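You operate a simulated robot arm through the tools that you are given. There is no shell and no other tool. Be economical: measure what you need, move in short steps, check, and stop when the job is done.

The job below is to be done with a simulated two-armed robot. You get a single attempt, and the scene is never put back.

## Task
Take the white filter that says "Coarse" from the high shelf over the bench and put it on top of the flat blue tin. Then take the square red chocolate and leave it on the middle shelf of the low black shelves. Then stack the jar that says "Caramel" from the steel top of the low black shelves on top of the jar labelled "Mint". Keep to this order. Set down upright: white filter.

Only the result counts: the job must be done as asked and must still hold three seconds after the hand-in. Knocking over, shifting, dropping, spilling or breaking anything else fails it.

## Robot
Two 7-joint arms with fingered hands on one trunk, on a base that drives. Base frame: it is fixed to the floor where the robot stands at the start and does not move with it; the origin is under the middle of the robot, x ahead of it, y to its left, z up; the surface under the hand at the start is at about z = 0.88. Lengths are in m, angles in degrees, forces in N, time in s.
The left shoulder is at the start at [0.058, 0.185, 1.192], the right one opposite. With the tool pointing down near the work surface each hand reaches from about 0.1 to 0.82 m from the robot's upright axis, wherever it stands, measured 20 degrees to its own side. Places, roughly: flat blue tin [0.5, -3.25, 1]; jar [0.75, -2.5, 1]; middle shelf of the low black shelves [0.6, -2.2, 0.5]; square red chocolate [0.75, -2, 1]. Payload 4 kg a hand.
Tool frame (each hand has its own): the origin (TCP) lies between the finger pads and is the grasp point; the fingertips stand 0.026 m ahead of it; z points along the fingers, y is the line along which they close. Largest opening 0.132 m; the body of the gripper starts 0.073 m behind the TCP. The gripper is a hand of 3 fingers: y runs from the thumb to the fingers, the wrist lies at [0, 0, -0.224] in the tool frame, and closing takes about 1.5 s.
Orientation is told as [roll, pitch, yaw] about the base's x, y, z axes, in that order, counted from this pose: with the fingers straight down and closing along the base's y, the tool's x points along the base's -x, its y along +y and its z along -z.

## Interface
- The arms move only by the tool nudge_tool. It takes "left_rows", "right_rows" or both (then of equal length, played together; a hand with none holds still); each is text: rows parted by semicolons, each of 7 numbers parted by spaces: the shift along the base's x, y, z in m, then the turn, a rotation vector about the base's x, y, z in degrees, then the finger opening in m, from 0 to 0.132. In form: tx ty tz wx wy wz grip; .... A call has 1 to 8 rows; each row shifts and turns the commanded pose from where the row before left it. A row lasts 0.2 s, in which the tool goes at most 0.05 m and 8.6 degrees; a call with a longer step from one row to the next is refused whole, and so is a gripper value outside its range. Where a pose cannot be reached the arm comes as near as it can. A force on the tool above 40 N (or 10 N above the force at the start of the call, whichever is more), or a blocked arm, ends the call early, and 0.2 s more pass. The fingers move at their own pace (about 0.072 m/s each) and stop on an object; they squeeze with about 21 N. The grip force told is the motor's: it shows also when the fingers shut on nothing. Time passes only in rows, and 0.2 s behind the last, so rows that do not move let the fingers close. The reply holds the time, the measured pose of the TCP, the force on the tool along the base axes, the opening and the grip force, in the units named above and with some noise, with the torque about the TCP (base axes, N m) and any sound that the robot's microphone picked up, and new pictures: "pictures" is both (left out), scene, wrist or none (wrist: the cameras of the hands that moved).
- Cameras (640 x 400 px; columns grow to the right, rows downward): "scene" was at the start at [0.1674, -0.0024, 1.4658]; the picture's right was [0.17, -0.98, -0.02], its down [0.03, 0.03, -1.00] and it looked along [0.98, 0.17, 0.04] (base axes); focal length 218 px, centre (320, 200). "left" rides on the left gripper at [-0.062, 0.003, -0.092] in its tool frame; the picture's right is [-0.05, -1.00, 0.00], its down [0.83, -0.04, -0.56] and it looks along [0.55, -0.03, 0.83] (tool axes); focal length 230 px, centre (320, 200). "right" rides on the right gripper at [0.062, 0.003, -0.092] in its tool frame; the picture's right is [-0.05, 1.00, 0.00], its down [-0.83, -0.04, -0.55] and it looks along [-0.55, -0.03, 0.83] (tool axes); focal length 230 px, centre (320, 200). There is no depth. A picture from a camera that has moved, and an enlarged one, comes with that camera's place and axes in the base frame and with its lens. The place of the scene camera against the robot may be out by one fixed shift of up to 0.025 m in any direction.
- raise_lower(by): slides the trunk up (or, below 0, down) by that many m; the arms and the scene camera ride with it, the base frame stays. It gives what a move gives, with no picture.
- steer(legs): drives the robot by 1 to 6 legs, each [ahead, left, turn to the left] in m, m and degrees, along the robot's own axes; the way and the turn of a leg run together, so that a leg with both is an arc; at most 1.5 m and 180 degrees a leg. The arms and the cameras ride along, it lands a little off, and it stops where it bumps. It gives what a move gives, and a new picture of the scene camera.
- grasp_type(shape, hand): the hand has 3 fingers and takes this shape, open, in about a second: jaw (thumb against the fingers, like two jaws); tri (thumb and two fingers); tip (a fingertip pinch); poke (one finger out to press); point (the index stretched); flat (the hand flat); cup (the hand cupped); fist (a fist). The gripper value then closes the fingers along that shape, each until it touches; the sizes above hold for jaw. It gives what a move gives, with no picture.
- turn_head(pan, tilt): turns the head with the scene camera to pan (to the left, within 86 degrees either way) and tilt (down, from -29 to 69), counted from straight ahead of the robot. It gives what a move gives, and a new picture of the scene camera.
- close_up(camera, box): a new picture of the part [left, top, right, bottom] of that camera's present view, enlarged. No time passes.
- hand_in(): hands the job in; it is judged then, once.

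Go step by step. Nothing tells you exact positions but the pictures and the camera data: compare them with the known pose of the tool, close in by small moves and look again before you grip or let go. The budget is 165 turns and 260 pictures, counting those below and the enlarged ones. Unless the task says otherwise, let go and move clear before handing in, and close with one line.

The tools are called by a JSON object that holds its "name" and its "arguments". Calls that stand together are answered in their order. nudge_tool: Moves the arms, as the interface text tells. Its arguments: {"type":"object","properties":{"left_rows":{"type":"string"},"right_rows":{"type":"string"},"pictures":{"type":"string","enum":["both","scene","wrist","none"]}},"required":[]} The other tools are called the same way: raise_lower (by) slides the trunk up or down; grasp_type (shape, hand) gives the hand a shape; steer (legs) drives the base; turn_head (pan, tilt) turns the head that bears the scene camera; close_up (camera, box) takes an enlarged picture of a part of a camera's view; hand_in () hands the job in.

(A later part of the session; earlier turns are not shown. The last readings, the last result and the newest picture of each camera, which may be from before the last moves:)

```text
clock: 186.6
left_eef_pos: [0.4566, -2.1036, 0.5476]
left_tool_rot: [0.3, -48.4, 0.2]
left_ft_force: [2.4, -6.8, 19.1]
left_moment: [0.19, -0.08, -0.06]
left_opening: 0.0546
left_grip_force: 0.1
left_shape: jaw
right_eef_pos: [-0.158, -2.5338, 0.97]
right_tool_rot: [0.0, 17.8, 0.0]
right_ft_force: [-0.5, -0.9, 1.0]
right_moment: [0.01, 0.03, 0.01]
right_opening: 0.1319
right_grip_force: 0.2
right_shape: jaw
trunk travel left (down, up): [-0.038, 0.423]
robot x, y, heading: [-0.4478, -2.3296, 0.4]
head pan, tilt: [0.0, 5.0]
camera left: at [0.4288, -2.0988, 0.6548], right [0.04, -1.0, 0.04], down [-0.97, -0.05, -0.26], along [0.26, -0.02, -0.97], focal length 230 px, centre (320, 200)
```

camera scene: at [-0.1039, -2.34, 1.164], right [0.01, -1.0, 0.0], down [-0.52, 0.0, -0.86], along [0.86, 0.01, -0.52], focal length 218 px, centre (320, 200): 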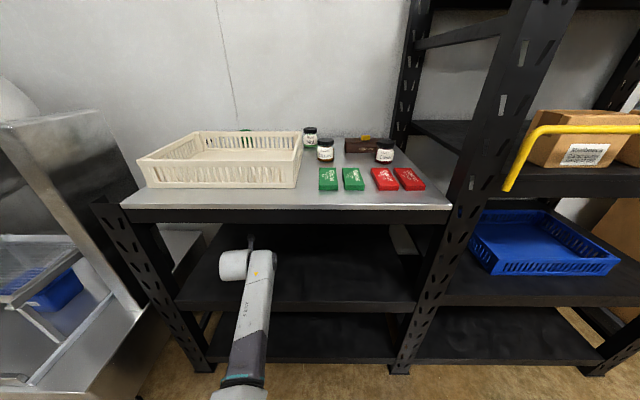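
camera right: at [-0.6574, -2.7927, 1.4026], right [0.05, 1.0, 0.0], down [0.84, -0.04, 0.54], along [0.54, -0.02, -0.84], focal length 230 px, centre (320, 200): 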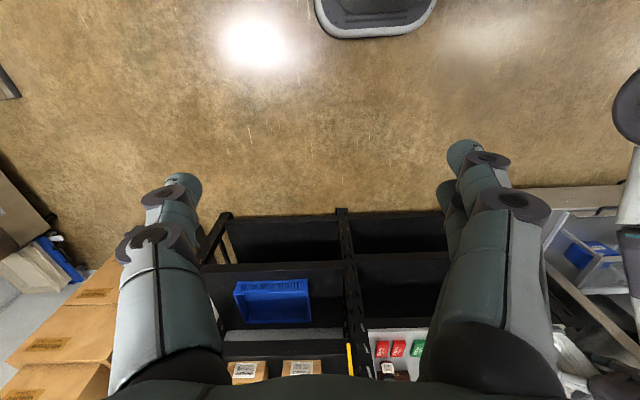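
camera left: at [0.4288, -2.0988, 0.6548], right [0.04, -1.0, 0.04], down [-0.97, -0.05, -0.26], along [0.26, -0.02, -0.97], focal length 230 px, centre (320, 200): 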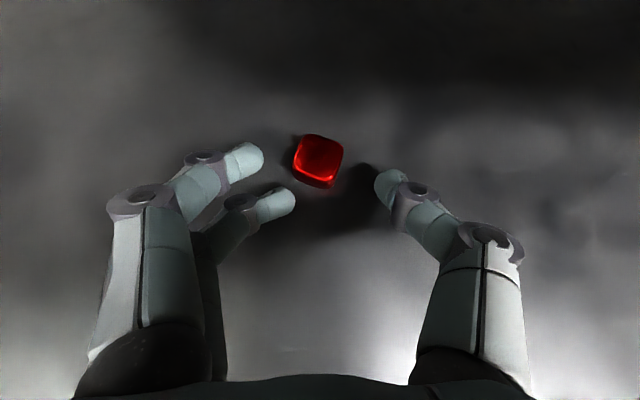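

The cube rests on the middle shelf. Lifting the hand clear and driving back.

{"name": "nudge_tool", "arguments": {"left_rows": "-0.005 0 0.02 0 0 0 0.06;-0.01 0 0.02 0 0 0 0.06;-0.02 0 0.015 0 0 0 0.07;0 0 0 0 0 0 0.07", "pictures": "wrist"}}

{"name": "steer", "arguments": {"legs": [[-0.3, 0, -0.5]]}}

```text
clock: 187.6
left_eef_pos: [0.4252, -2.0934, 0.6038]
left_tool_rot: [1.2, -48.6, 0.1]
left_ft_force: [0.0, 0.1, 0.2]
left_moment: [-0.01, 0.02, 0.01]
left_opening: 0.0694
left_grip_force: 0.1
left_shape: jaw
right_eef_pos: [-0.156, -2.533, 0.9688]
right_tool_rot: [-0.1, 17.9, 0.0]
right_ft_force: [-0.2, -0.5, 0.6]
right_moment: [-0.01, 0.03, 0.01]
right_opening: 0.1319
right_grip_force: 0.0
right_shape: jaw
trunk travel left (down, up): [-0.038, 0.423]
robot x, y, heading: [-0.4476, -2.325, 0.6]
head pan, tilt: [0.0, 5.0]
camera left: at [0.3949, -2.0907, 0.7111], right [0.05, -1.0, 0.03], down [-0.96, -0.06, -0.26], along [0.26, -0.01, -0.97], focal length 230 px, centre (320, 200)
```

left: 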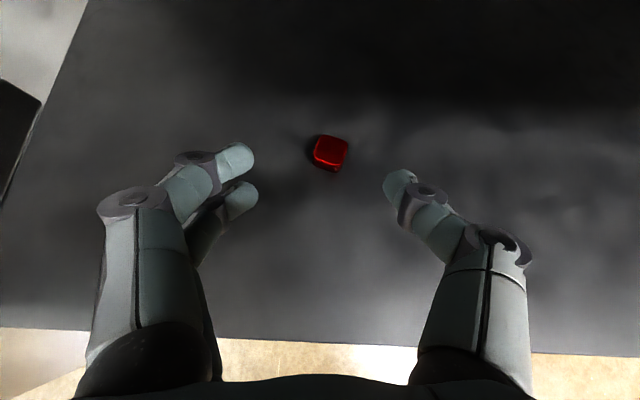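

```text
clock: 189.7
left_eef_pos: [0.1178, -2.1058, 0.6006]
left_tool_rot: [1.2, -48.3, -0.8]
left_ft_force: [-0.1, -0.2, 0.4]
left_moment: [-0.05, 0.04, 0.0]
left_opening: 0.0694
left_grip_force: 0.1
left_shape: jaw
right_eef_pos: [-0.4659, -2.5371, 0.9688]
right_tool_rot: [0.0, 17.9, -0.8]
right_ft_force: [0.2, -0.5, 0.4]
right_moment: [-0.01, -0.04, -0.02]
right_opening: 0.1319
right_grip_force: 0.1
right_shape: jaw
trunk travel left (down, up): [-0.038, 0.423]
robot x, y, heading: [-0.7559, -2.3286, 0.1]
head pan, tilt: [0.0, 5.0]
camera scene: at [-0.4119, -2.3449, 1.1645], right [-0.01, -1.0, 0.0], down [-0.51, 0.0, -0.86], along [0.86, -0.01, -0.51], focal length 218 px, centre (320, 200)
```

scene: 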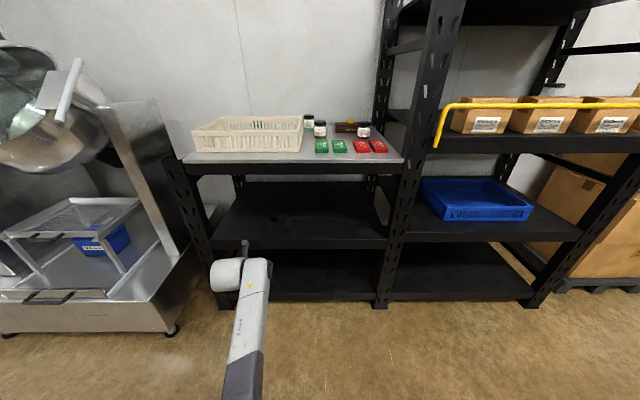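

Chocolate done. Next: Caramel onto Mint. I'll raise the trunk, turn the hand vertical and tuck the right arm back.

{"name": "raise_lower", "arguments": {"by": 0.2}}

{"name": "nudge_tool", "arguments": {"left_rows": "0 0 0.035 0 7 0 0.1;0 0 0.035 0 7 0 0.1;0 0 0.035 0 7 0 0.1;0 -0.01 0.035 0 7 0 0.1;0 -0.01 0.035 0 7 0 0.1;0 -0.01 0.035 0 7 0 0.1;0 0 0.035 0 6.5 0 0.1;0 0 0.035 0 0 0 0.1", "right_rows": "-0.02 0 0.02 0 -6 0 0.132;-0.02 0 0.02 0 -6 0 0.132;-0.02 0 0.02 0 -6 0 0.132;-0.02 0 0.02 0 0 0 0.132;-0.02 0 0.02 0 0 0 0.132;0 0 0 0 0 0 0.132;0 0 0 0 0 0 0.132;0 0 0 0 0 0 0.132", "pictures": "scene"}}

```text
clock: 191.8
left_eef_pos: [0.1176, -2.106, 0.7998]
left_tool_rot: [1.4, -48.2, -0.9]
left_ft_force: [-0.2, 0.2, 1.0]
left_moment: [0.0, -0.01, 0.01]
left_opening: 0.0695
left_grip_force: 0.1
left_shape: jaw
right_eef_pos: [-0.465, -2.5372, 1.1693]
right_tool_rot: [0.0, 17.9, -0.8]
right_ft_force: [0.1, -0.1, 0.9]
right_moment: [0.0, -0.04, 0.03]
right_opening: 0.1321
right_grip_force: 0.0
right_shape: jaw
trunk travel left (down, up): [-0.238, 0.223]
robot x, y, heading: [-0.7535, -2.3267, -0.4]
head pan, tilt: [0.0, 5.0]
```

```text
clock: 193.7
left_eef_pos: [0.0962, -2.1061, 0.9895]
left_tool_rot: [0.3, -20.5, 1.2]
left_ft_force: [0.4, -0.2, -1.1]
left_moment: [0.0, -0.01, 0.02]
left_opening: 0.0998
left_grip_force: 0.1
left_shape: jaw
left hand out of reach, approached as far as the arm can: row 3, 4, 5, 6, 7
right_eef_pos: [-0.5556, -2.5328, 1.2587]
right_tool_rot: [-3.1, 4.0, 1.0]
right_ft_force: [0.8, -0.5, 0.3]
right_moment: [0.02, 0.02, 0.05]
right_opening: 0.1319
right_grip_force: 0.0
right_shape: jaw
right hand out of reach, approached as far as the arm can: row 3
trunk travel left (down, up): [-0.238, 0.223]
robot x, y, heading: [-0.7539, -2.3272, -0.2]
head pan, tilt: [0.0, 5.0]
camera scene: at [-0.5914, -2.3441, 1.457], right [-0.01, -1.0, 0.0], down [-0.21, 0.0, -0.98], along [0.98, -0.01, -0.21], focal length 218 px, centre (320, 200)
```

scene: 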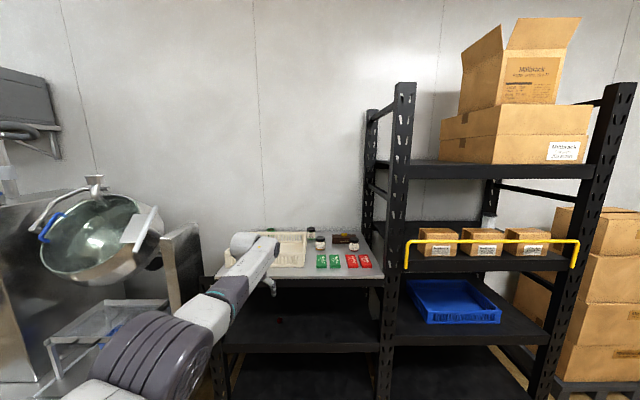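

The cube is on the middle shelf and the filter still stands. The left hand is near its reach; I'll bring it back and up while finishing the turn.

{"name": "nudge_tool", "arguments": {"left_rows": "-0.03 -0.01 0.02 0 5 -1 0.1;-0.03 -0.01 0.03 0 5 0 0.1;-0.03 -0.01 0.03 0 5 0 0.1;-0.02 -0.01 0.03 0 5.5 0 0.1;0 -0.01 0.03 0 0 0 0.1;0 0 0 0 0 0 0.1", "pictures": "none"}}

{"name": "steer", "arguments": {"legs": [[0.5, -0.03, 0.2]]}}

{"name": "close_up", "arguments": {"camera": "left", "box": [0, 0, 640, 400]}}

```text
clock: 195.1
left_eef_pos: [-0.0141, -2.1551, 1.1297]
left_tool_rot: [0.5, -0.1, 0.2]
left_ft_force: [0.1, -0.1, 0.0]
left_moment: [0.01, 0.0, 0.0]
left_opening: 0.0999
left_grip_force: 0.0
left_shape: jaw
right_eef_pos: [-0.5549, -2.533, 1.2568]
right_tool_rot: [-3.1, 3.9, 0.9]
right_ft_force: [0.4, 0.5, -0.3]
right_moment: [-0.01, 0.01, 0.0]
right_opening: 0.1321
right_grip_force: 0.0
right_shape: jaw
trunk travel left (down, up): [-0.238, 0.223]
robot x, y, heading: [-0.7553, -2.3279, -0.1]
head pan, tilt: [0.0, 5.0]
```

```text
clock: 198.0
left_eef_pos: [0.4903, -2.1928, 1.1301]
left_tool_rot: [0.4, -0.1, -0.2]
left_ft_force: [0.2, 0.1, 0.7]
left_moment: [0.02, -0.01, 0.03]
left_opening: 0.0994
left_grip_force: 0.2
left_shape: jaw
right_eef_pos: [-0.0534, -2.5684, 1.2586]
right_tool_rot: [-3.1, 3.9, 0.7]
right_ft_force: [0.0, -0.5, -0.6]
right_moment: [-0.01, 0.01, -0.01]
right_opening: 0.1321
right_grip_force: 0.0
right_shape: jaw
trunk travel left (down, up): [-0.238, 0.223]
robot x, y, heading: [-0.2502, -2.3599, -0.6]
head pan, tilt: [0.0, 5.0]
camera scene: at [-0.0879, -2.3789, 1.4571], right [-0.01, -1.0, 0.0], down [-0.21, 0.0, -0.98], along [0.98, -0.01, -0.21], focal length 218 px, centre (320, 200)
```

scene: 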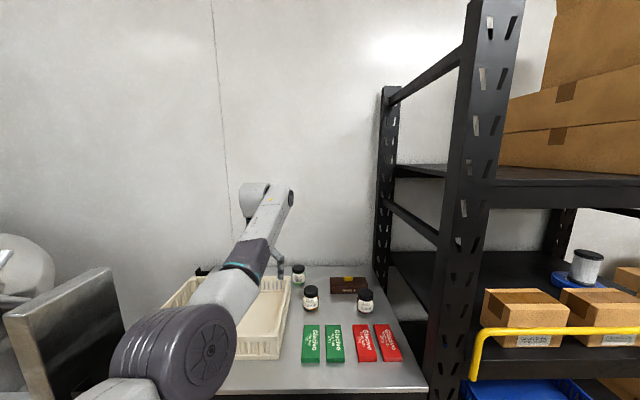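

```text
1.00 times, centred on (320, 200) of left (not enlarged: the box is as wide or as high as the picture)
camera zoom: at [0.5522, -2.1893, 1.223], right [0.05, -1.0, -0.01], down [-0.83, -0.05, 0.55], along [-0.55, -0.02, -0.83], focal length 230 px, centre (320, 200)
```

zoom: 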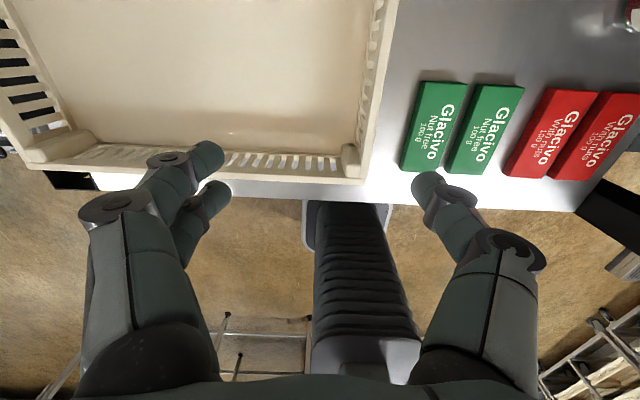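

Caramel ≈(0.636, -2.33), Mint ≈(0.787, -2.267). I'll move the robot closer and the hand above Caramel.

{"name": "steer", "arguments": {"legs": [[0.2, -0.06, 0.5]]}}

{"name": "nudge_tool", "arguments": {"left_rows": "-0.015 -0.02 0 0 0 0 0.1;-0.015 -0.02 0 0 0 0 0.1;-0.01 -0.02 0 0 0 0 0.1;-0.01 -0.015 0 0 0 0 0.1;0 0 0 0 0 0 0.1", "pictures": "wrist"}}

```text
clock: 199.7
left_eef_pos: [0.6893, -2.2448, 1.1302]
left_tool_rot: [0.4, -0.1, 0.7]
left_ft_force: [-0.3, 0.0, -1.1]
left_moment: [-0.02, 0.01, -0.01]
left_opening: 0.1
left_grip_force: 0.1
left_shape: jaw
right_eef_pos: [0.1518, -2.6281, 1.2585]
right_tool_rot: [-3.2, 3.8, 1.5]
right_ft_force: [-0.5, -0.6, -0.6]
right_moment: [-0.04, 0.0, 0.01]
right_opening: 0.132
right_grip_force: 0.0
right_shape: jaw
trunk travel left (down, up): [-0.238, 0.223]
robot x, y, heading: [-0.0468, -2.4244, 0.1]
head pan, tilt: [0.0, 5.0]
camera scene: at [0.1134, -2.4392, 1.4572], right [0.0, -1.0, 0.0], down [-0.21, 0.0, -0.98], along [0.98, 0.0, -0.21], focal length 218 px, centre (320, 200)
```

scene: 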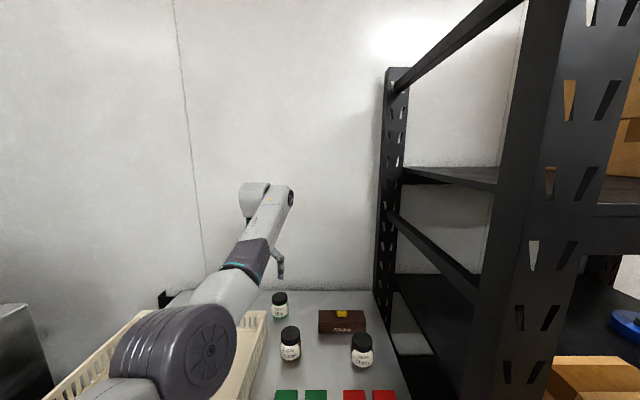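

```text
clock: 200.9
left_eef_pos: [0.6718, -2.3232, 1.1283]
left_tool_rot: [0.5, 0.0, 0.9]
left_ft_force: [-0.3, 0.4, 0.3]
left_moment: [0.01, -0.04, 0.01]
left_opening: 0.0999
left_grip_force: 0.1
left_shape: jaw
left hand out of reach, approached as far as the arm can: row 2, 3, 4
right_eef_pos: [0.1527, -2.6279, 1.2575]
right_tool_rot: [-3.2, 3.9, 1.5]
right_ft_force: [0.7, 0.6, -0.2]
right_moment: [0.0, 0.03, -0.01]
right_opening: 0.1319
right_grip_force: 0.2
right_shape: jaw
trunk travel left (down, up): [-0.238, 0.223]
robot x, y, heading: [-0.049, -2.4201, 0.2]
head pan, tilt: [0.0, 5.0]
camera left: at [0.7334, -2.318, 1.2215], right [0.07, -1.0, -0.01], down [-0.83, -0.06, 0.55], along [-0.55, -0.03, -0.83], focal length 230 px, centre (320, 200)
```

left: 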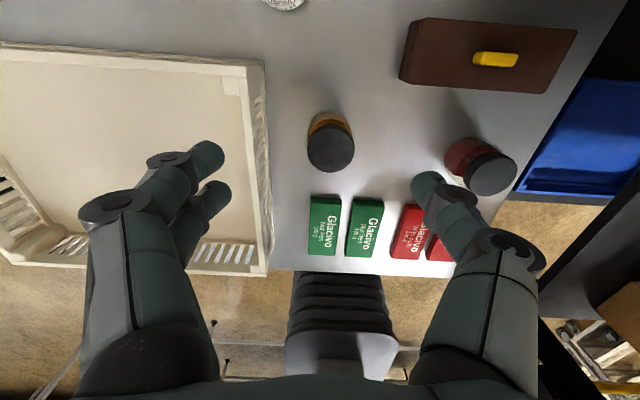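

Caramel is at (0.634, -2.335). The hand is too far inboard for this arm, so I'll shift the robot right/back a little and re-aim.

{"name": "steer", "arguments": {"legs": [[-0.04, -0.1, 0]]}}

{"name": "nudge_tool", "arguments": {"left_rows": "0 0.025 0 0 0 0 0.085;0 0.025 0 0 0 -1 0.085;0 0.025 -0.02 0 0 0 0.085;0 0.015 -0.02 0 0 0 0.085;0 0 0 0 0 0 0.085", "pictures": "wrist"}}

```text
clock: 202.0
left_eef_pos: [0.6352, -2.4222, 1.1287]
left_tool_rot: [0.5, 0.0, 0.8]
left_ft_force: [-0.3, -0.9, 0.3]
left_moment: [-0.01, 0.03, -0.05]
left_opening: 0.1
left_grip_force: 0.1
left_shape: jaw
right_eef_pos: [0.1147, -2.7269, 1.2583]
right_tool_rot: [-3.2, 3.9, 1.6]
right_ft_force: [-0.6, 0.3, -0.3]
right_moment: [0.04, 0.02, 0.01]
right_opening: 0.1316
right_grip_force: 0.0
right_shape: jaw
trunk travel left (down, up): [-0.238, 0.223]
robot x, y, heading: [-0.0864, -2.5198, 0.4]
head pan, tilt: [0.0, 5.0]
camera scene: at [0.0766, -2.538, 1.4569], right [0.0, -1.0, 0.0], down [-0.22, 0.0, -0.98], along [0.98, 0.0, -0.22], focal length 218 px, centre (320, 200)
```

scene: 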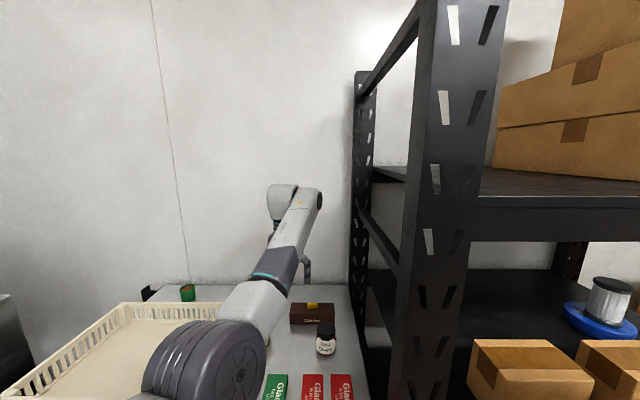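

```text
clock: 203.2
left_eef_pos: [0.6358, -2.3319, 1.0871]
left_tool_rot: [0.5, -0.1, -0.3]
left_ft_force: [0.0, -0.6, -0.3]
left_moment: [0.02, 0.01, -0.01]
left_opening: 0.0856
left_grip_force: 0.0
left_shape: jaw
left hand out of reach, approached as far as the arm can: row 1
right_eef_pos: [0.1133, -2.7269, 1.2577]
right_tool_rot: [-3.1, 3.9, 1.7]
right_ft_force: [-0.7, 0.6, 0.4]
right_moment: [-0.02, -0.02, -0.01]
right_opening: 0.132
right_grip_force: 0.0
right_shape: jaw
trunk travel left (down, up): [-0.238, 0.223]
robot x, y, heading: [-0.0853, -2.5186, 0.3]
head pan, tilt: [0.0, 5.0]
camera left: at [0.6971, -2.3281, 1.1808], right [0.05, -1.0, -0.01], down [-0.83, -0.05, 0.55], along [-0.55, -0.02, -0.83], focal length 230 px, centre (320, 200)
```

left: 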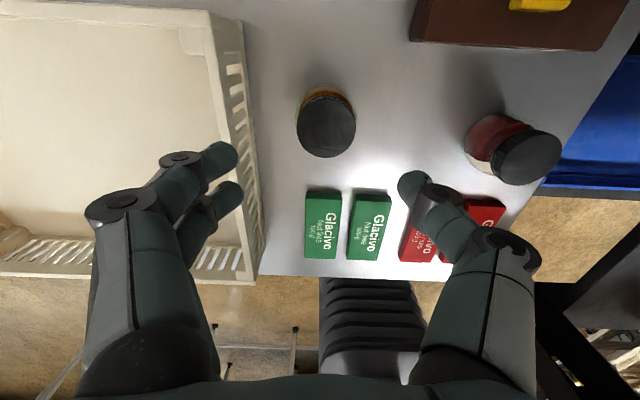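

Caramel is centred at (0.638, -2.334). Clearance to the basket wall is about 1.5 cm; I'll narrow the opening to 0.078 and descend in stages.

{"name": "nudge_tool", "arguments": {"left_rows": "0.002 -0.004 -0.02 0 0 0 0.078;0 0 -0.025 0 0 0 0.078;0 0 -0.025 0 0 0 0.078;0 0 -0.015 0 0 0 0.078;0 0 0 0 0 0 0.078", "pictures": "wrist"}}

```text
clock: 204.4
left_eef_pos: [0.6388, -2.3338, 1.0034]
left_tool_rot: [0.5, -0.1, -0.2]
left_ft_force: [0.2, -0.4, 0.8]
left_moment: [-0.03, -0.02, -0.01]
left_opening: 0.0783
left_grip_force: 0.1
left_shape: jaw
right_eef_pos: [0.1135, -2.7259, 1.2569]
right_tool_rot: [-3.2, 3.8, 1.7]
right_ft_force: [-0.6, 0.2, 0.3]
right_moment: [0.04, 0.0, -0.01]
right_opening: 0.132
right_grip_force: 0.0
right_shape: jaw
trunk travel left (down, up): [-0.238, 0.223]
robot x, y, heading: [-0.0852, -2.5232, 0.3]
head pan, tilt: [0.0, 5.0]
camera left: at [0.7009, -2.3304, 1.0965], right [0.05, -1.0, -0.01], down [-0.83, -0.05, 0.55], along [-0.55, -0.02, -0.83], focal length 230 px, centre (320, 200)
```

left: 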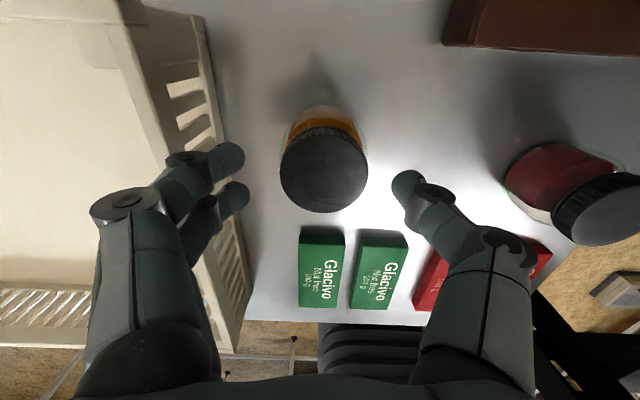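

Clear of the basket wall. Final descent around Caramel and a check.

{"name": "nudge_tool", "arguments": {"left_rows": "0 -0.001 -0.02 0 0 0 0.078;0 0 -0.02 0 0 0 0.078;0 0 -0.018 0 0 0 0.078;0 0 0 0 0 0 0.078", "pictures": "wrist"}}

```text
clock: 205.4
left_eef_pos: [0.6396, -2.335, 0.9456]
left_tool_rot: [0.5, -0.2, -0.2]
left_ft_force: [0.0, 1.0, -0.1]
left_moment: [-0.01, 0.03, -0.02]
left_opening: 0.0787
left_grip_force: 0.0
left_shape: jaw
right_eef_pos: [0.1138, -2.7263, 1.2569]
right_tool_rot: [-3.0, 3.9, 1.7]
right_ft_force: [0.8, 0.5, 0.6]
right_moment: [-0.01, 0.01, 0.01]
right_opening: 0.132
right_grip_force: 0.0
right_shape: jaw
trunk travel left (down, up): [-0.238, 0.223]
robot x, y, heading: [-0.0839, -2.5214, 0.1]
head pan, tilt: [0.0, 5.0]
camera left: at [0.6994, -2.3327, 1.0388], right [0.05, -1.0, -0.01], down [-0.83, -0.05, 0.55], along [-0.55, -0.02, -0.83], focal length 230 px, centre (320, 200)
```

left: 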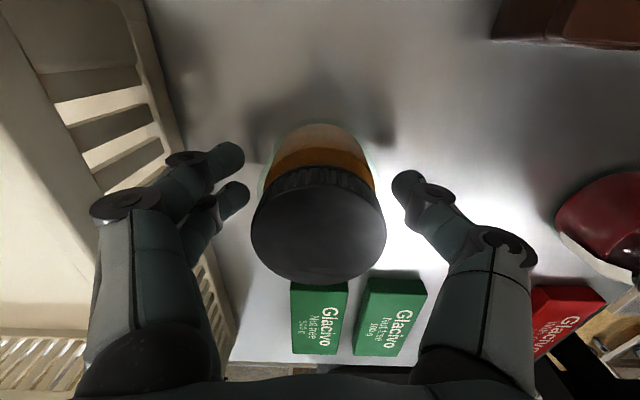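

The fingers straddle the jar. Closing.

{"name": "nudge_tool", "arguments": {"left_rows": "0 0 0 0 0 0 0.06;0 0 0 0 0 0 0.04;0 0 0 0 0 0 0.03;0 0 0 0 0 0 0.03;0 0 0 0 0 0 0.03", "pictures": "wrist"}}

```text
clock: 206.6
left_eef_pos: [0.6367, -2.336, 0.9462]
left_tool_rot: [0.5, -0.1, -0.1]
left_ft_force: [0.9, -0.4, -0.1]
left_moment: [-0.05, -0.01, 0.0]
left_opening: 0.0552
left_grip_force: 21.1
left_shape: jaw
right_eef_pos: [0.1147, -2.7261, 1.2592]
right_tool_rot: [-3.1, 4.0, 1.7]
right_ft_force: [-0.7, 0.3, 1.3]
right_moment: [0.0, 0.01, 0.04]
right_opening: 0.132
right_grip_force: 0.0
right_shape: jaw
trunk travel left (down, up): [-0.238, 0.223]
robot x, y, heading: [-0.0856, -2.5237, 0.2]
head pan, tilt: [0.0, 5.0]
camera left: at [0.6996, -2.3326, 1.0385], right [0.05, -1.0, -0.01], down [-0.83, -0.05, 0.55], along [-0.55, -0.02, -0.83], focal length 230 px, centre (320, 200)
```

left: 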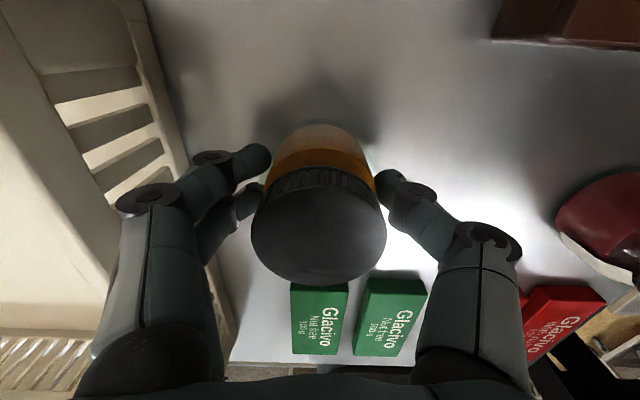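

Gripped at 0.055. Lifting straight up.

{"name": "nudge_tool", "arguments": {"left_rows": "0 0 0.015 0 0 0 0.03;0 0 0.025 0 0 0 0.03;0 0 0.03 0 0 0 0.03;0 0 0.03 0 0 0 0.03;0 0 0.03 0 0 0 0.03;0 0 0.03 0 0 0 0.03;0 0 0 0 0 0 0.03", "pictures": "both"}}

```text
clock: 208.2
left_eef_pos: [0.6405, -2.3368, 1.1031]
left_tool_rot: [0.5, -0.1, -0.2]
left_ft_force: [0.6, -0.1, -2.3]
left_moment: [0.02, 0.0, 0.0]
left_opening: 0.0549
left_grip_force: 21.1
left_shape: jaw
right_eef_pos: [0.115, -2.7261, 1.2574]
right_tool_rot: [-3.3, 3.8, 1.7]
right_ft_force: [-0.5, -0.2, 0.5]
right_moment: [-0.01, 0.0, 0.01]
right_opening: 0.1318
right_grip_force: 0.1
right_shape: jaw
trunk travel left (down, up): [-0.238, 0.223]
robot x, y, heading: [-0.0861, -2.5215, 0.5]
head pan, tilt: [0.0, 5.0]
camera scene: at [0.0773, -2.5378, 1.4568], right [0.0, -1.0, 0.0], down [-0.22, 0.0, -0.98], along [0.98, 0.0, -0.22], focal length 218 px, centre (320, 200)
camera left: at [0.7018, -2.3337, 1.1963], right [0.05, -1.0, -0.01], down [-0.83, -0.05, 0.56], along [-0.56, -0.02, -0.83], focal length 230 px, centre (320, 200)
```

scene: 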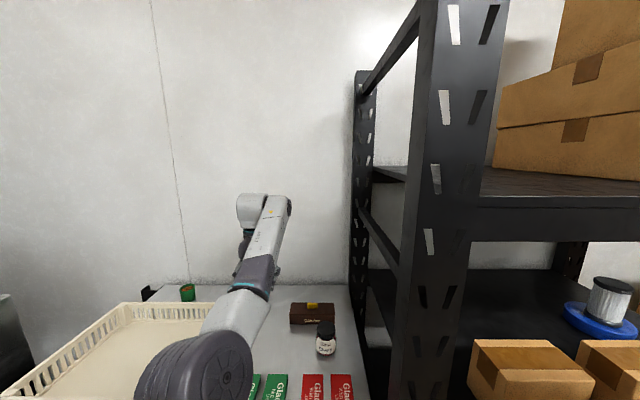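
left: 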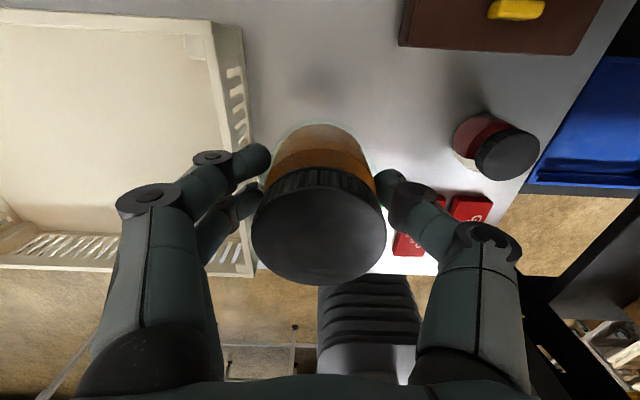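

Caramel is held. I estimate Mint at ≈(0.796, -2.268). I'll pull the right arm back a bit, drive 9 cm forward, and confirm with the wrist camera.

{"name": "nudge_tool", "arguments": {"right_rows": "-0.03 0 0 0 0 0 0.132;-0.03 0 0 0 0 0 0.132;0 0 0 0 0 0 0.132", "pictures": "none"}}

{"name": "steer", "arguments": {"legs": [[0.09, 0, -0.2]]}}

{"name": "close_up", "arguments": {"camera": "left", "box": [0, 0, 640, 400]}}

```text
clock: 209.0
left_eef_pos: [0.6393, -2.3376, 1.1039]
left_tool_rot: [0.5, 0.0, -0.2]
left_ft_force: [-0.4, 0.6, -3.0]
left_moment: [0.01, -0.02, 0.02]
left_opening: 0.0552
left_grip_force: 21.7
left_shape: jaw
right_eef_pos: [0.0886, -2.7114, 1.2472]
right_tool_rot: [-3.1, 3.8, 1.8]
right_ft_force: [0.2, 0.8, -0.9]
right_moment: [0.02, -0.02, 0.01]
right_opening: 0.1317
right_grip_force: 0.1
right_shape: jaw
right hand out of reach, approached as far as the arm can: row 1, 2
trunk travel left (down, up): [-0.238, 0.223]
robot x, y, heading: [-0.0853, -2.5222, 0.2]
head pan, tilt: [0.0, 5.0]
```

```text
clock: 210.1
left_eef_pos: [0.7281, -2.3383, 1.1038]
left_tool_rot: [0.5, 0.0, -0.4]
left_ft_force: [-0.3, 0.1, -3.1]
left_moment: [-0.01, 0.01, -0.01]
left_opening: 0.055
left_grip_force: 20.1
left_shape: jaw
right_eef_pos: [0.1774, -2.7108, 1.2481]
right_tool_rot: [-3.0, 3.7, 1.5]
right_ft_force: [0.1, 0.1, 0.0]
right_moment: [0.0, 0.01, -0.04]
right_opening: 0.132
right_grip_force: 0.1
right_shape: jaw
trunk travel left (down, up): [-0.238, 0.223]
robot x, y, heading: [0.0002, -2.5227, 0.2]
head pan, tilt: [0.0, 5.0]
camera scene: at [0.1656, -2.5382, 1.4571], right [0.0, -1.0, 0.0], down [-0.21, 0.0, -0.98], along [0.98, 0.0, -0.21], focal length 218 px, centre (320, 200)
```

scene: 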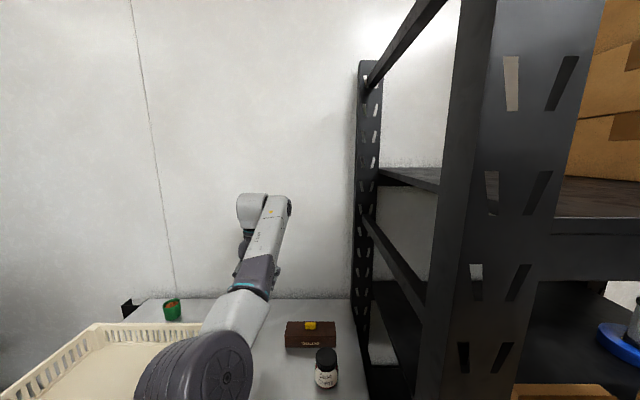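

```text
1.00 times, centred on (320, 200) of left (not enlarged: the box is as wide or as high as the picture)
camera zoom: at [0.7908, -2.3355, 1.1972], right [0.05, -1.0, -0.01], down [-0.83, -0.04, 0.55], along [-0.55, -0.02, -0.83], focal length 230 px, centre (320, 200)
```

zoom: 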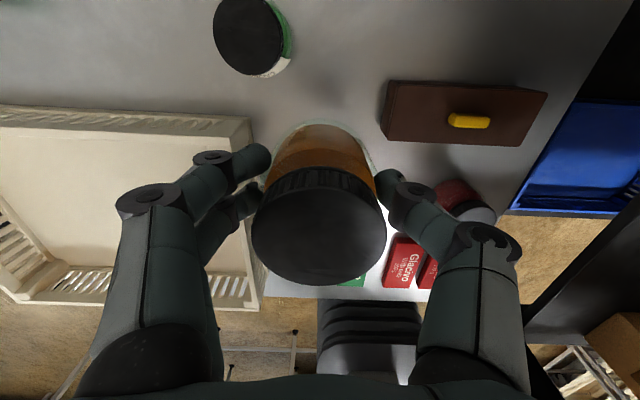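

Mint's lid is at (0.795, -2.2755), top z≈0.966. I'll move Caramel over it at height.

{"name": "nudge_tool", "arguments": {"left_rows": "0.017 0.016 0 0 0 0 0.03;0.017 0.016 0 0 0 0 0.03;0.017 0.016 0 0 0 0 0.03;0.016 0.0145 -0.01 0 0 0 0.03;0 0 -0.01 0 0 0 0.03;0 0 0 0 0 0 0.03", "pictures": "both"}}

```text
clock: 211.5
left_eef_pos: [0.7649, -2.3099, 1.0987]
left_tool_rot: [0.4, 0.0, -0.2]
left_ft_force: [0.0, 0.1, -2.9]
left_moment: [0.01, 0.0, -0.03]
left_opening: 0.0552
left_grip_force: 21.3
left_shape: jaw
left hand out of reach, approached as far as the arm can: row 2, 3, 4
right_eef_pos: [0.1793, -2.7108, 1.2469]
right_tool_rot: [-3.0, 3.8, 1.5]
right_ft_force: [0.2, 0.7, -0.1]
right_moment: [0.01, -0.02, 0.0]
right_opening: 0.1318
right_grip_force: 0.1
right_shape: jaw
trunk travel left (down, up): [-0.238, 0.223]
robot x, y, heading: [0.0022, -2.5239, 0.2]
head pan, tilt: [0.0, 5.0]
camera scene: at [0.1659, -2.5386, 1.4569], right [0.0, -1.0, 0.0], down [-0.22, 0.0, -0.98], along [0.98, 0.0, -0.22], focal length 218 px, centre (320, 200)
camera left: at [0.8257, -2.3062, 1.1912], right [0.05, -1.0, -0.01], down [-0.83, -0.04, 0.55], along [-0.55, -0.02, -0.83], focal length 230 px, centre (320, 200)
```

scene: 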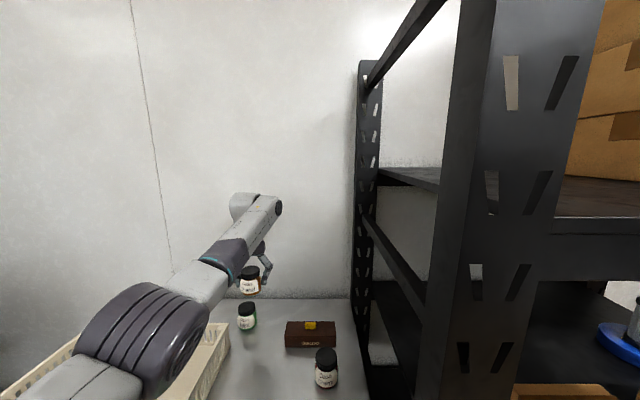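
left: 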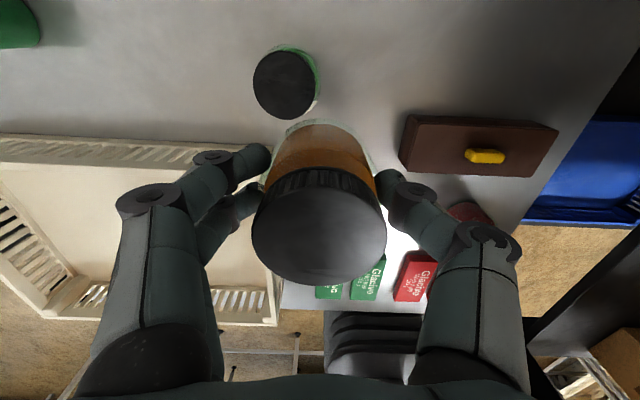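

Mint is confirmed at (0.797, -2.275). The arm is at its reach, so I'll drive slightly forward-left to align.

{"name": "steer", "arguments": {"legs": [[0.028, 0.034, 0]]}}

{"name": "close_up", "arguments": {"camera": "left", "box": [0, 0, 640, 400]}}

{"name": "close_up", "arguments": {"camera": "scene", "box": [180, 230, 360, 390]}}

```text
clock: 212.4
left_eef_pos: [0.7882, -2.2797, 1.1019]
left_tool_rot: [0.6, -0.2, -0.3]
left_ft_force: [-0.3, -1.0, -2.5]
left_moment: [0.01, -0.03, 0.0]
left_opening: 0.0549
left_grip_force: 20.8
left_shape: jaw
right_eef_pos: [0.203, -2.6804, 1.2459]
right_tool_rot: [-3.1, 3.5, 1.5]
right_ft_force: [-1.1, 0.4, -0.3]
right_moment: [0.0, -0.03, -0.01]
right_opening: 0.1319
right_grip_force: 0.0
right_shape: jaw
trunk travel left (down, up): [-0.238, 0.223]
robot x, y, heading: [0.0311, -2.4878, 0.2]
head pan, tilt: [0.0, 5.0]
camera scene: at [0.1896, -2.5083, 1.4576], right [0.0, -1.0, 0.0], down [-0.21, 0.0, -0.98], along [0.98, 0.0, -0.21], focal length 218 px, centre (320, 200)
```

scene: 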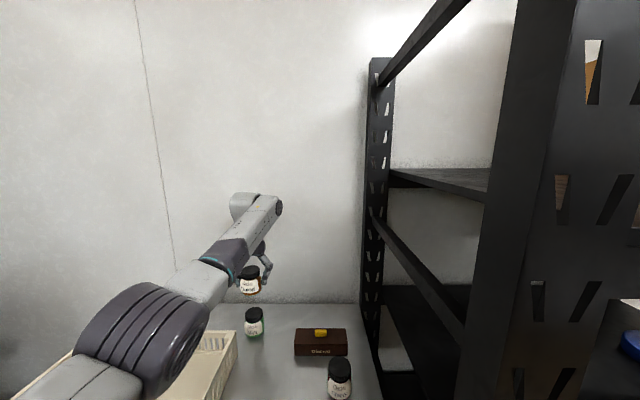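

```text
1.00 times, centred on (320, 200) of left (not enlarged: the box is as wide or as high as the picture)
camera zoom: at [0.8501, -2.2761, 1.1949], right [0.05, -1.0, -0.01], down [-0.83, -0.04, 0.55], along [-0.55, -0.02, -0.83], focal length 230 px, centre (320, 200)
```

zoom: 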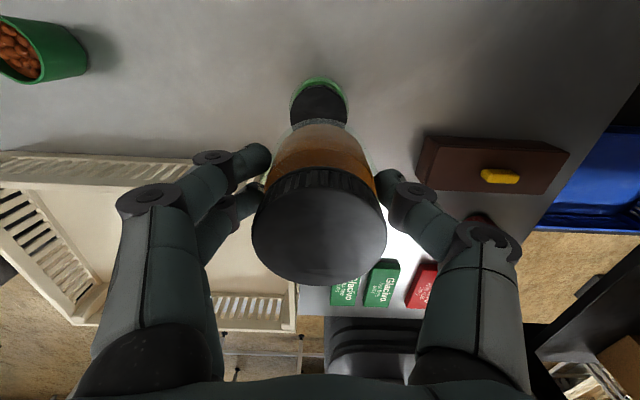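

```text
2.50 times, centred on (270, 310) of scene
camera zoom: at [0.1896, -2.5083, 1.4576], right [0.0, -1.0, 0.0], down [-0.21, 0.0, -0.98], along [0.98, 0.0, -0.21], focal length 546 px, centre (445, -75)
```

zoom: 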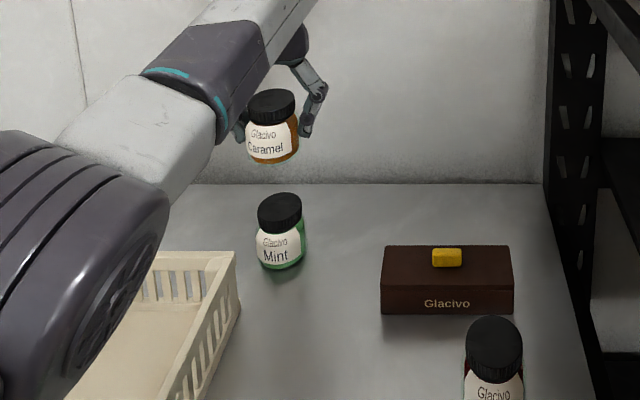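

Nearly aligned; needs +0.008 x and +0.004 y. Lowering while correcting.

{"name": "nudge_tool", "arguments": {"left_rows": "0.004 0.002 -0.015 0 0 0 0.03;0.004 0.002 -0.015 0 0 0 0.03;0 0 -0.015 0 0 0 0.03;0 0 0 0 0 0 0.03", "pictures": "both"}}

```text
clock: 213.4
left_eef_pos: [0.8, -2.2722, 1.0547]
left_tool_rot: [0.4, -0.1, -0.4]
left_ft_force: [0.2, -0.6, -1.9]
left_moment: [0.01, -0.01, 0.02]
left_opening: 0.0547
left_grip_force: 20.8
left_shape: jaw
right_eef_pos: [0.2053, -2.6781, 1.2464]
right_tool_rot: [-3.1, 3.7, 1.4]
right_ft_force: [-0.1, -0.3, -0.4]
right_moment: [0.01, -0.01, -0.02]
right_opening: 0.132
right_grip_force: 0.0
right_shape: jaw
trunk travel left (down, up): [-0.238, 0.223]
robot x, y, heading: [0.0301, -2.4874, 0.2]
head pan, tilt: [0.0, 5.0]
camera scene: at [0.192, -2.5059, 1.4571], right [0.0, -1.0, 0.0], down [-0.21, 0.0, -0.98], along [0.98, 0.0, -0.21], focal length 218 px, centre (320, 200)
camera left: at [0.8615, -2.2708, 1.1471], right [0.05, -1.0, -0.01], down [-0.83, -0.04, 0.55], along [-0.55, -0.02, -0.83], focal length 230 px, centre (320, 200)
```

scene: 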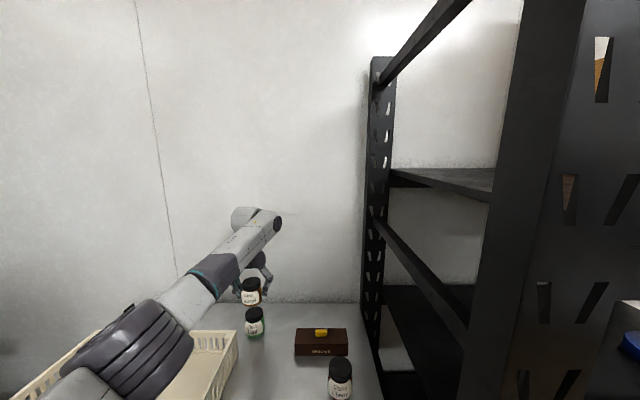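
left: 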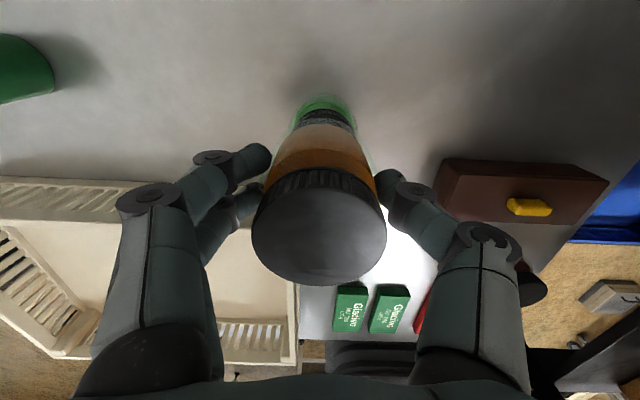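

A small correction of -4 mm in x and y, then down near contact.

{"name": "nudge_tool", "arguments": {"left_rows": "-0.004 -0.004 0 0 0 0 0.03;0 0 -0.01 0 0 0 0.03;0 0 -0.01 0 0 0 0.03;0 0 0 0 0 0 0.03", "pictures": "wrist"}}

{"name": "close_up", "arguments": {"camera": "scene", "box": [190, 240, 320, 360]}}

```text
clock: 214.4
left_eef_pos: [0.7956, -2.2769, 1.034]
left_tool_rot: [0.5, 0.0, -0.2]
left_ft_force: [0.2, 0.9, -2.6]
left_moment: [0.02, -0.01, -0.02]
left_opening: 0.0549
left_grip_force: 20.9
left_shape: jaw
right_eef_pos: [0.2059, -2.6782, 1.246]
right_tool_rot: [-3.1, 3.8, 1.5]
right_ft_force: [-0.2, 0.2, 0.3]
right_moment: [0.02, 0.01, -0.03]
right_opening: 0.132
right_grip_force: 0.0
right_shape: jaw
trunk travel left (down, up): [-0.238, 0.223]
robot x, y, heading: [0.027, -2.49, 0.2]
head pan, tilt: [0.0, 5.0]
camera left: at [0.8571, -2.2733, 1.1266], right [0.05, -1.0, -0.01], down [-0.83, -0.04, 0.55], along [-0.55, -0.02, -0.83], focal length 230 px, centre (320, 200)
```

left: 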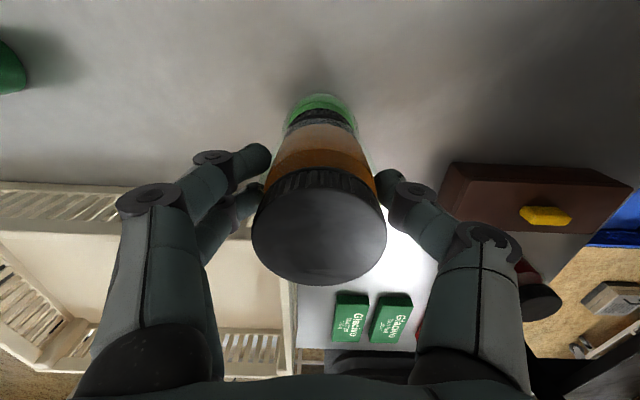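

```text
3.33 times, centred on (255, 300) of scene
camera zoom: at [0.1929, -2.505, 1.4569], right [0.0, -1.0, 0.0], down [-0.21, 0.0, -0.98], along [0.98, 0.0, -0.21], focal length 728 px, centre (537, -133)
```

zoom: 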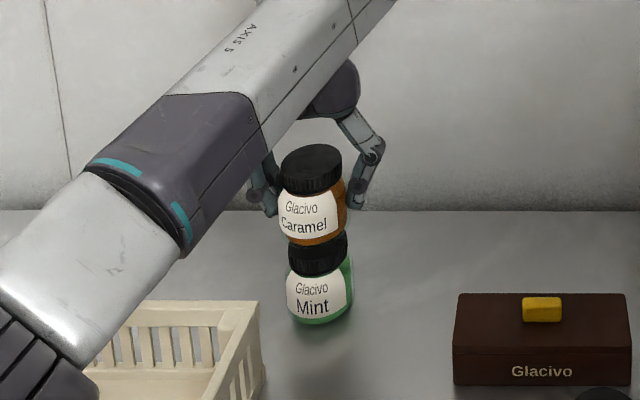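

Aligned in both views. Lowering to contact.

{"name": "nudge_tool", "arguments": {"left_rows": "0 0.001 -0.004 0 0 0 0.03;0 0 -0.004 0 0 0 0.03;0 0 -0.003 0 0 0 0.03;0 0 0 0 0 0 0.03", "pictures": "none"}}

```text
clock: 215.4
left_eef_pos: [0.7943, -2.2738, 1.0215]
left_tool_rot: [0.4, -0.1, -0.4]
left_ft_force: [0.0, 0.4, -3.5]
left_moment: [0.02, -0.03, -0.01]
left_opening: 0.0551
left_grip_force: 20.7
left_shape: jaw
right_eef_pos: [0.2061, -2.6765, 1.2459]
right_tool_rot: [-3.1, 3.8, 1.6]
right_ft_force: [0.1, 0.1, 0.3]
right_moment: [0.02, -0.02, -0.02]
right_opening: 0.1319
right_grip_force: 0.1
right_shape: jaw
trunk travel left (down, up): [-0.238, 0.223]
robot x, y, heading: [0.0274, -2.4882, 0.0]
head pan, tilt: [0.0, 5.0]
```

{"name": "nudge_tool", "arguments": {"left_rows": "0.001 -0.001 -0.003 0 0 0 0.03;0 0 -0.003 0 0 0 0.03;0 0 0 0 0 0 0.03", "pictures": "wrist"}}

{"name": "close_up", "arguments": {"camera": "scene", "box": [215, 260, 295, 340]}}

```text
clock: 216.2
left_eef_pos: [0.7943, -2.2751, 1.0165]
left_tool_rot: [0.5, -0.1, -0.3]
left_ft_force: [0.7, 0.8, 1.0]
left_moment: [0.0, 0.01, 0.03]
left_opening: 0.055
left_grip_force: 21.2
left_shape: jaw
right_eef_pos: [0.2053, -2.6769, 1.2467]
right_tool_rot: [-3.0, 3.8, 1.5]
right_ft_force: [1.0, 0.5, -0.5]
right_moment: [-0.04, 0.01, 0.01]
right_opening: 0.1321
right_grip_force: 0.1
right_shape: jaw
trunk travel left (down, up): [-0.238, 0.223]
robot x, y, heading: [0.0269, -2.4876, 0.3]
head pan, tilt: [0.0, 5.0]
camera left: at [0.857, -2.2725, 1.1103], right [0.05, -1.0, -0.01], down [-0.83, -0.04, 0.55], along [-0.55, -0.02, -0.83], focal length 230 px, centre (320, 200)
```

left: 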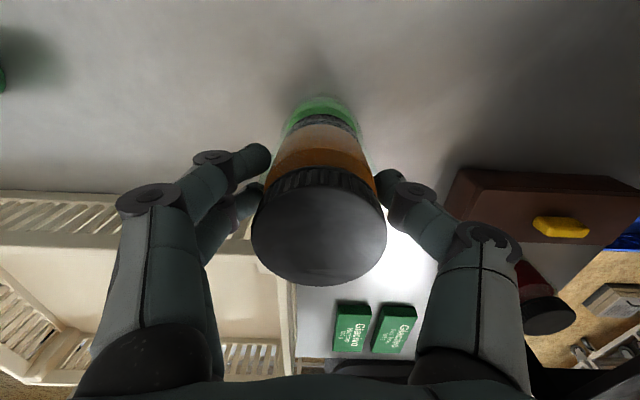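

```text
5.00 times, centred on (255, 300) of scene
camera zoom: at [0.1927, -2.505, 1.457], right [0.0, -1.0, 0.0], down [-0.21, 0.0, -0.98], along [0.98, 0.0, -0.21], focal length 1092 px, centre (645, -300)
```

zoom: 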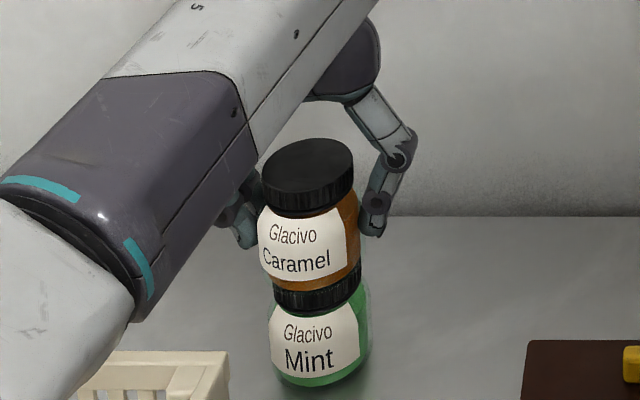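

Contact established and the jars are aligned. Opening slowly.

{"name": "nudge_tool", "arguments": {"left_rows": "0 0 -0.001 0 0 0 0.03;0 0 0 0 0 0 0.05;0 0 0 0 0 0 0.058;0 0 0 0 0 0 0.066;0 0 0 0 0 0 0.074;0 0 0 0 0 0 0.08;0 0 0 0 0 0 0.08", "pictures": "wrist"}}

{"name": "close_up", "arguments": {"camera": "scene", "box": [215, 260, 295, 340]}}

```text
clock: 217.8
left_eef_pos: [0.7956, -2.2766, 1.0167]
left_tool_rot: [0.5, -0.1, -0.2]
left_ft_force: [-0.5, 0.3, -0.4]
left_moment: [-0.02, 0.02, 0.01]
left_opening: 0.0793
left_grip_force: 0.1
left_shape: jaw
right_eef_pos: [0.2056, -2.6771, 1.2468]
right_tool_rot: [-3.1, 3.8, 1.5]
right_ft_force: [0.2, -0.5, -0.1]
right_moment: [0.02, -0.03, 0.01]
right_opening: 0.1319
right_grip_force: 0.0
right_shape: jaw
trunk travel left (down, up): [-0.238, 0.223]
robot x, y, heading: [0.029, -2.489, 0.3]
head pan, tilt: [0.0, 5.0]
camera left: at [0.8577, -2.2726, 1.1095], right [0.05, -1.0, -0.01], down [-0.83, -0.04, 0.55], along [-0.55, -0.02, -0.83], focal length 230 px, centre (320, 200)
```

left: 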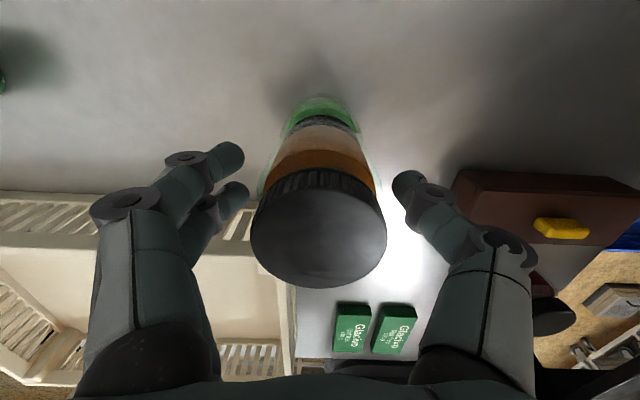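

```text
5.00 times, centred on (255, 300) of scene
camera zoom: at [0.1927, -2.505, 1.4569], right [0.0, -1.0, 0.0], down [-0.21, 0.0, -0.98], along [0.98, 0.0, -0.21], focal length 1092 px, centre (645, -300)
```

zoom: 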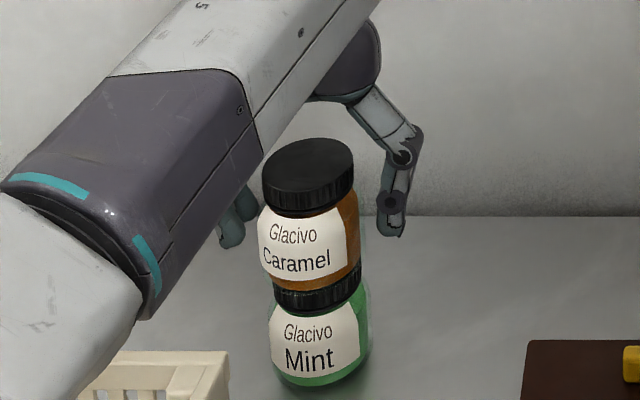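

Released; the stack stands. I'll rise straight up with the trunk, then back off.

{"name": "raise_lower", "arguments": {"by": 0.12}}

{"name": "close_up", "arguments": {"camera": "left", "box": [0, 0, 640, 400]}}

```text
clock: 218.9
left_eef_pos: [0.7807, -2.2759, 1.1545]
left_tool_rot: [0.6, -3.8, -0.4]
left_ft_force: [0.1, -0.3, -0.1]
left_moment: [0.02, -0.02, 0.02]
left_opening: 0.0795
left_grip_force: 0.1
left_shape: jaw
right_eef_pos: [0.2011, -2.6765, 1.306]
right_tool_rot: [-3.1, 14.9, 1.6]
right_ft_force: [-0.7, 0.7, 0.6]
right_moment: [0.05, -0.06, 0.02]
right_opening: 0.132
right_grip_force: 0.1
right_shape: jaw
trunk travel left (down, up): [-0.322, 0.14]
robot x, y, heading: [0.0298, -2.4832, 0.1]
head pan, tilt: [0.0, 5.0]
stopped: the arm was blocked; the commanded pose is now the measured one
```

```text
1.00 times, centred on (320, 200) of left (not enlarged: the box is as wide or as high as the picture)
camera zoom: at [0.8363, -2.2734, 1.2513], right [0.05, -1.0, -0.01], down [-0.87, -0.04, 0.5], along [-0.5, -0.02, -0.87], focal length 230 px, centre (320, 200)
```

zoom: 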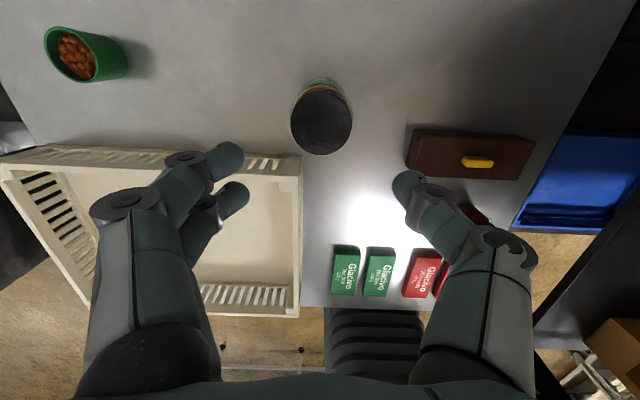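

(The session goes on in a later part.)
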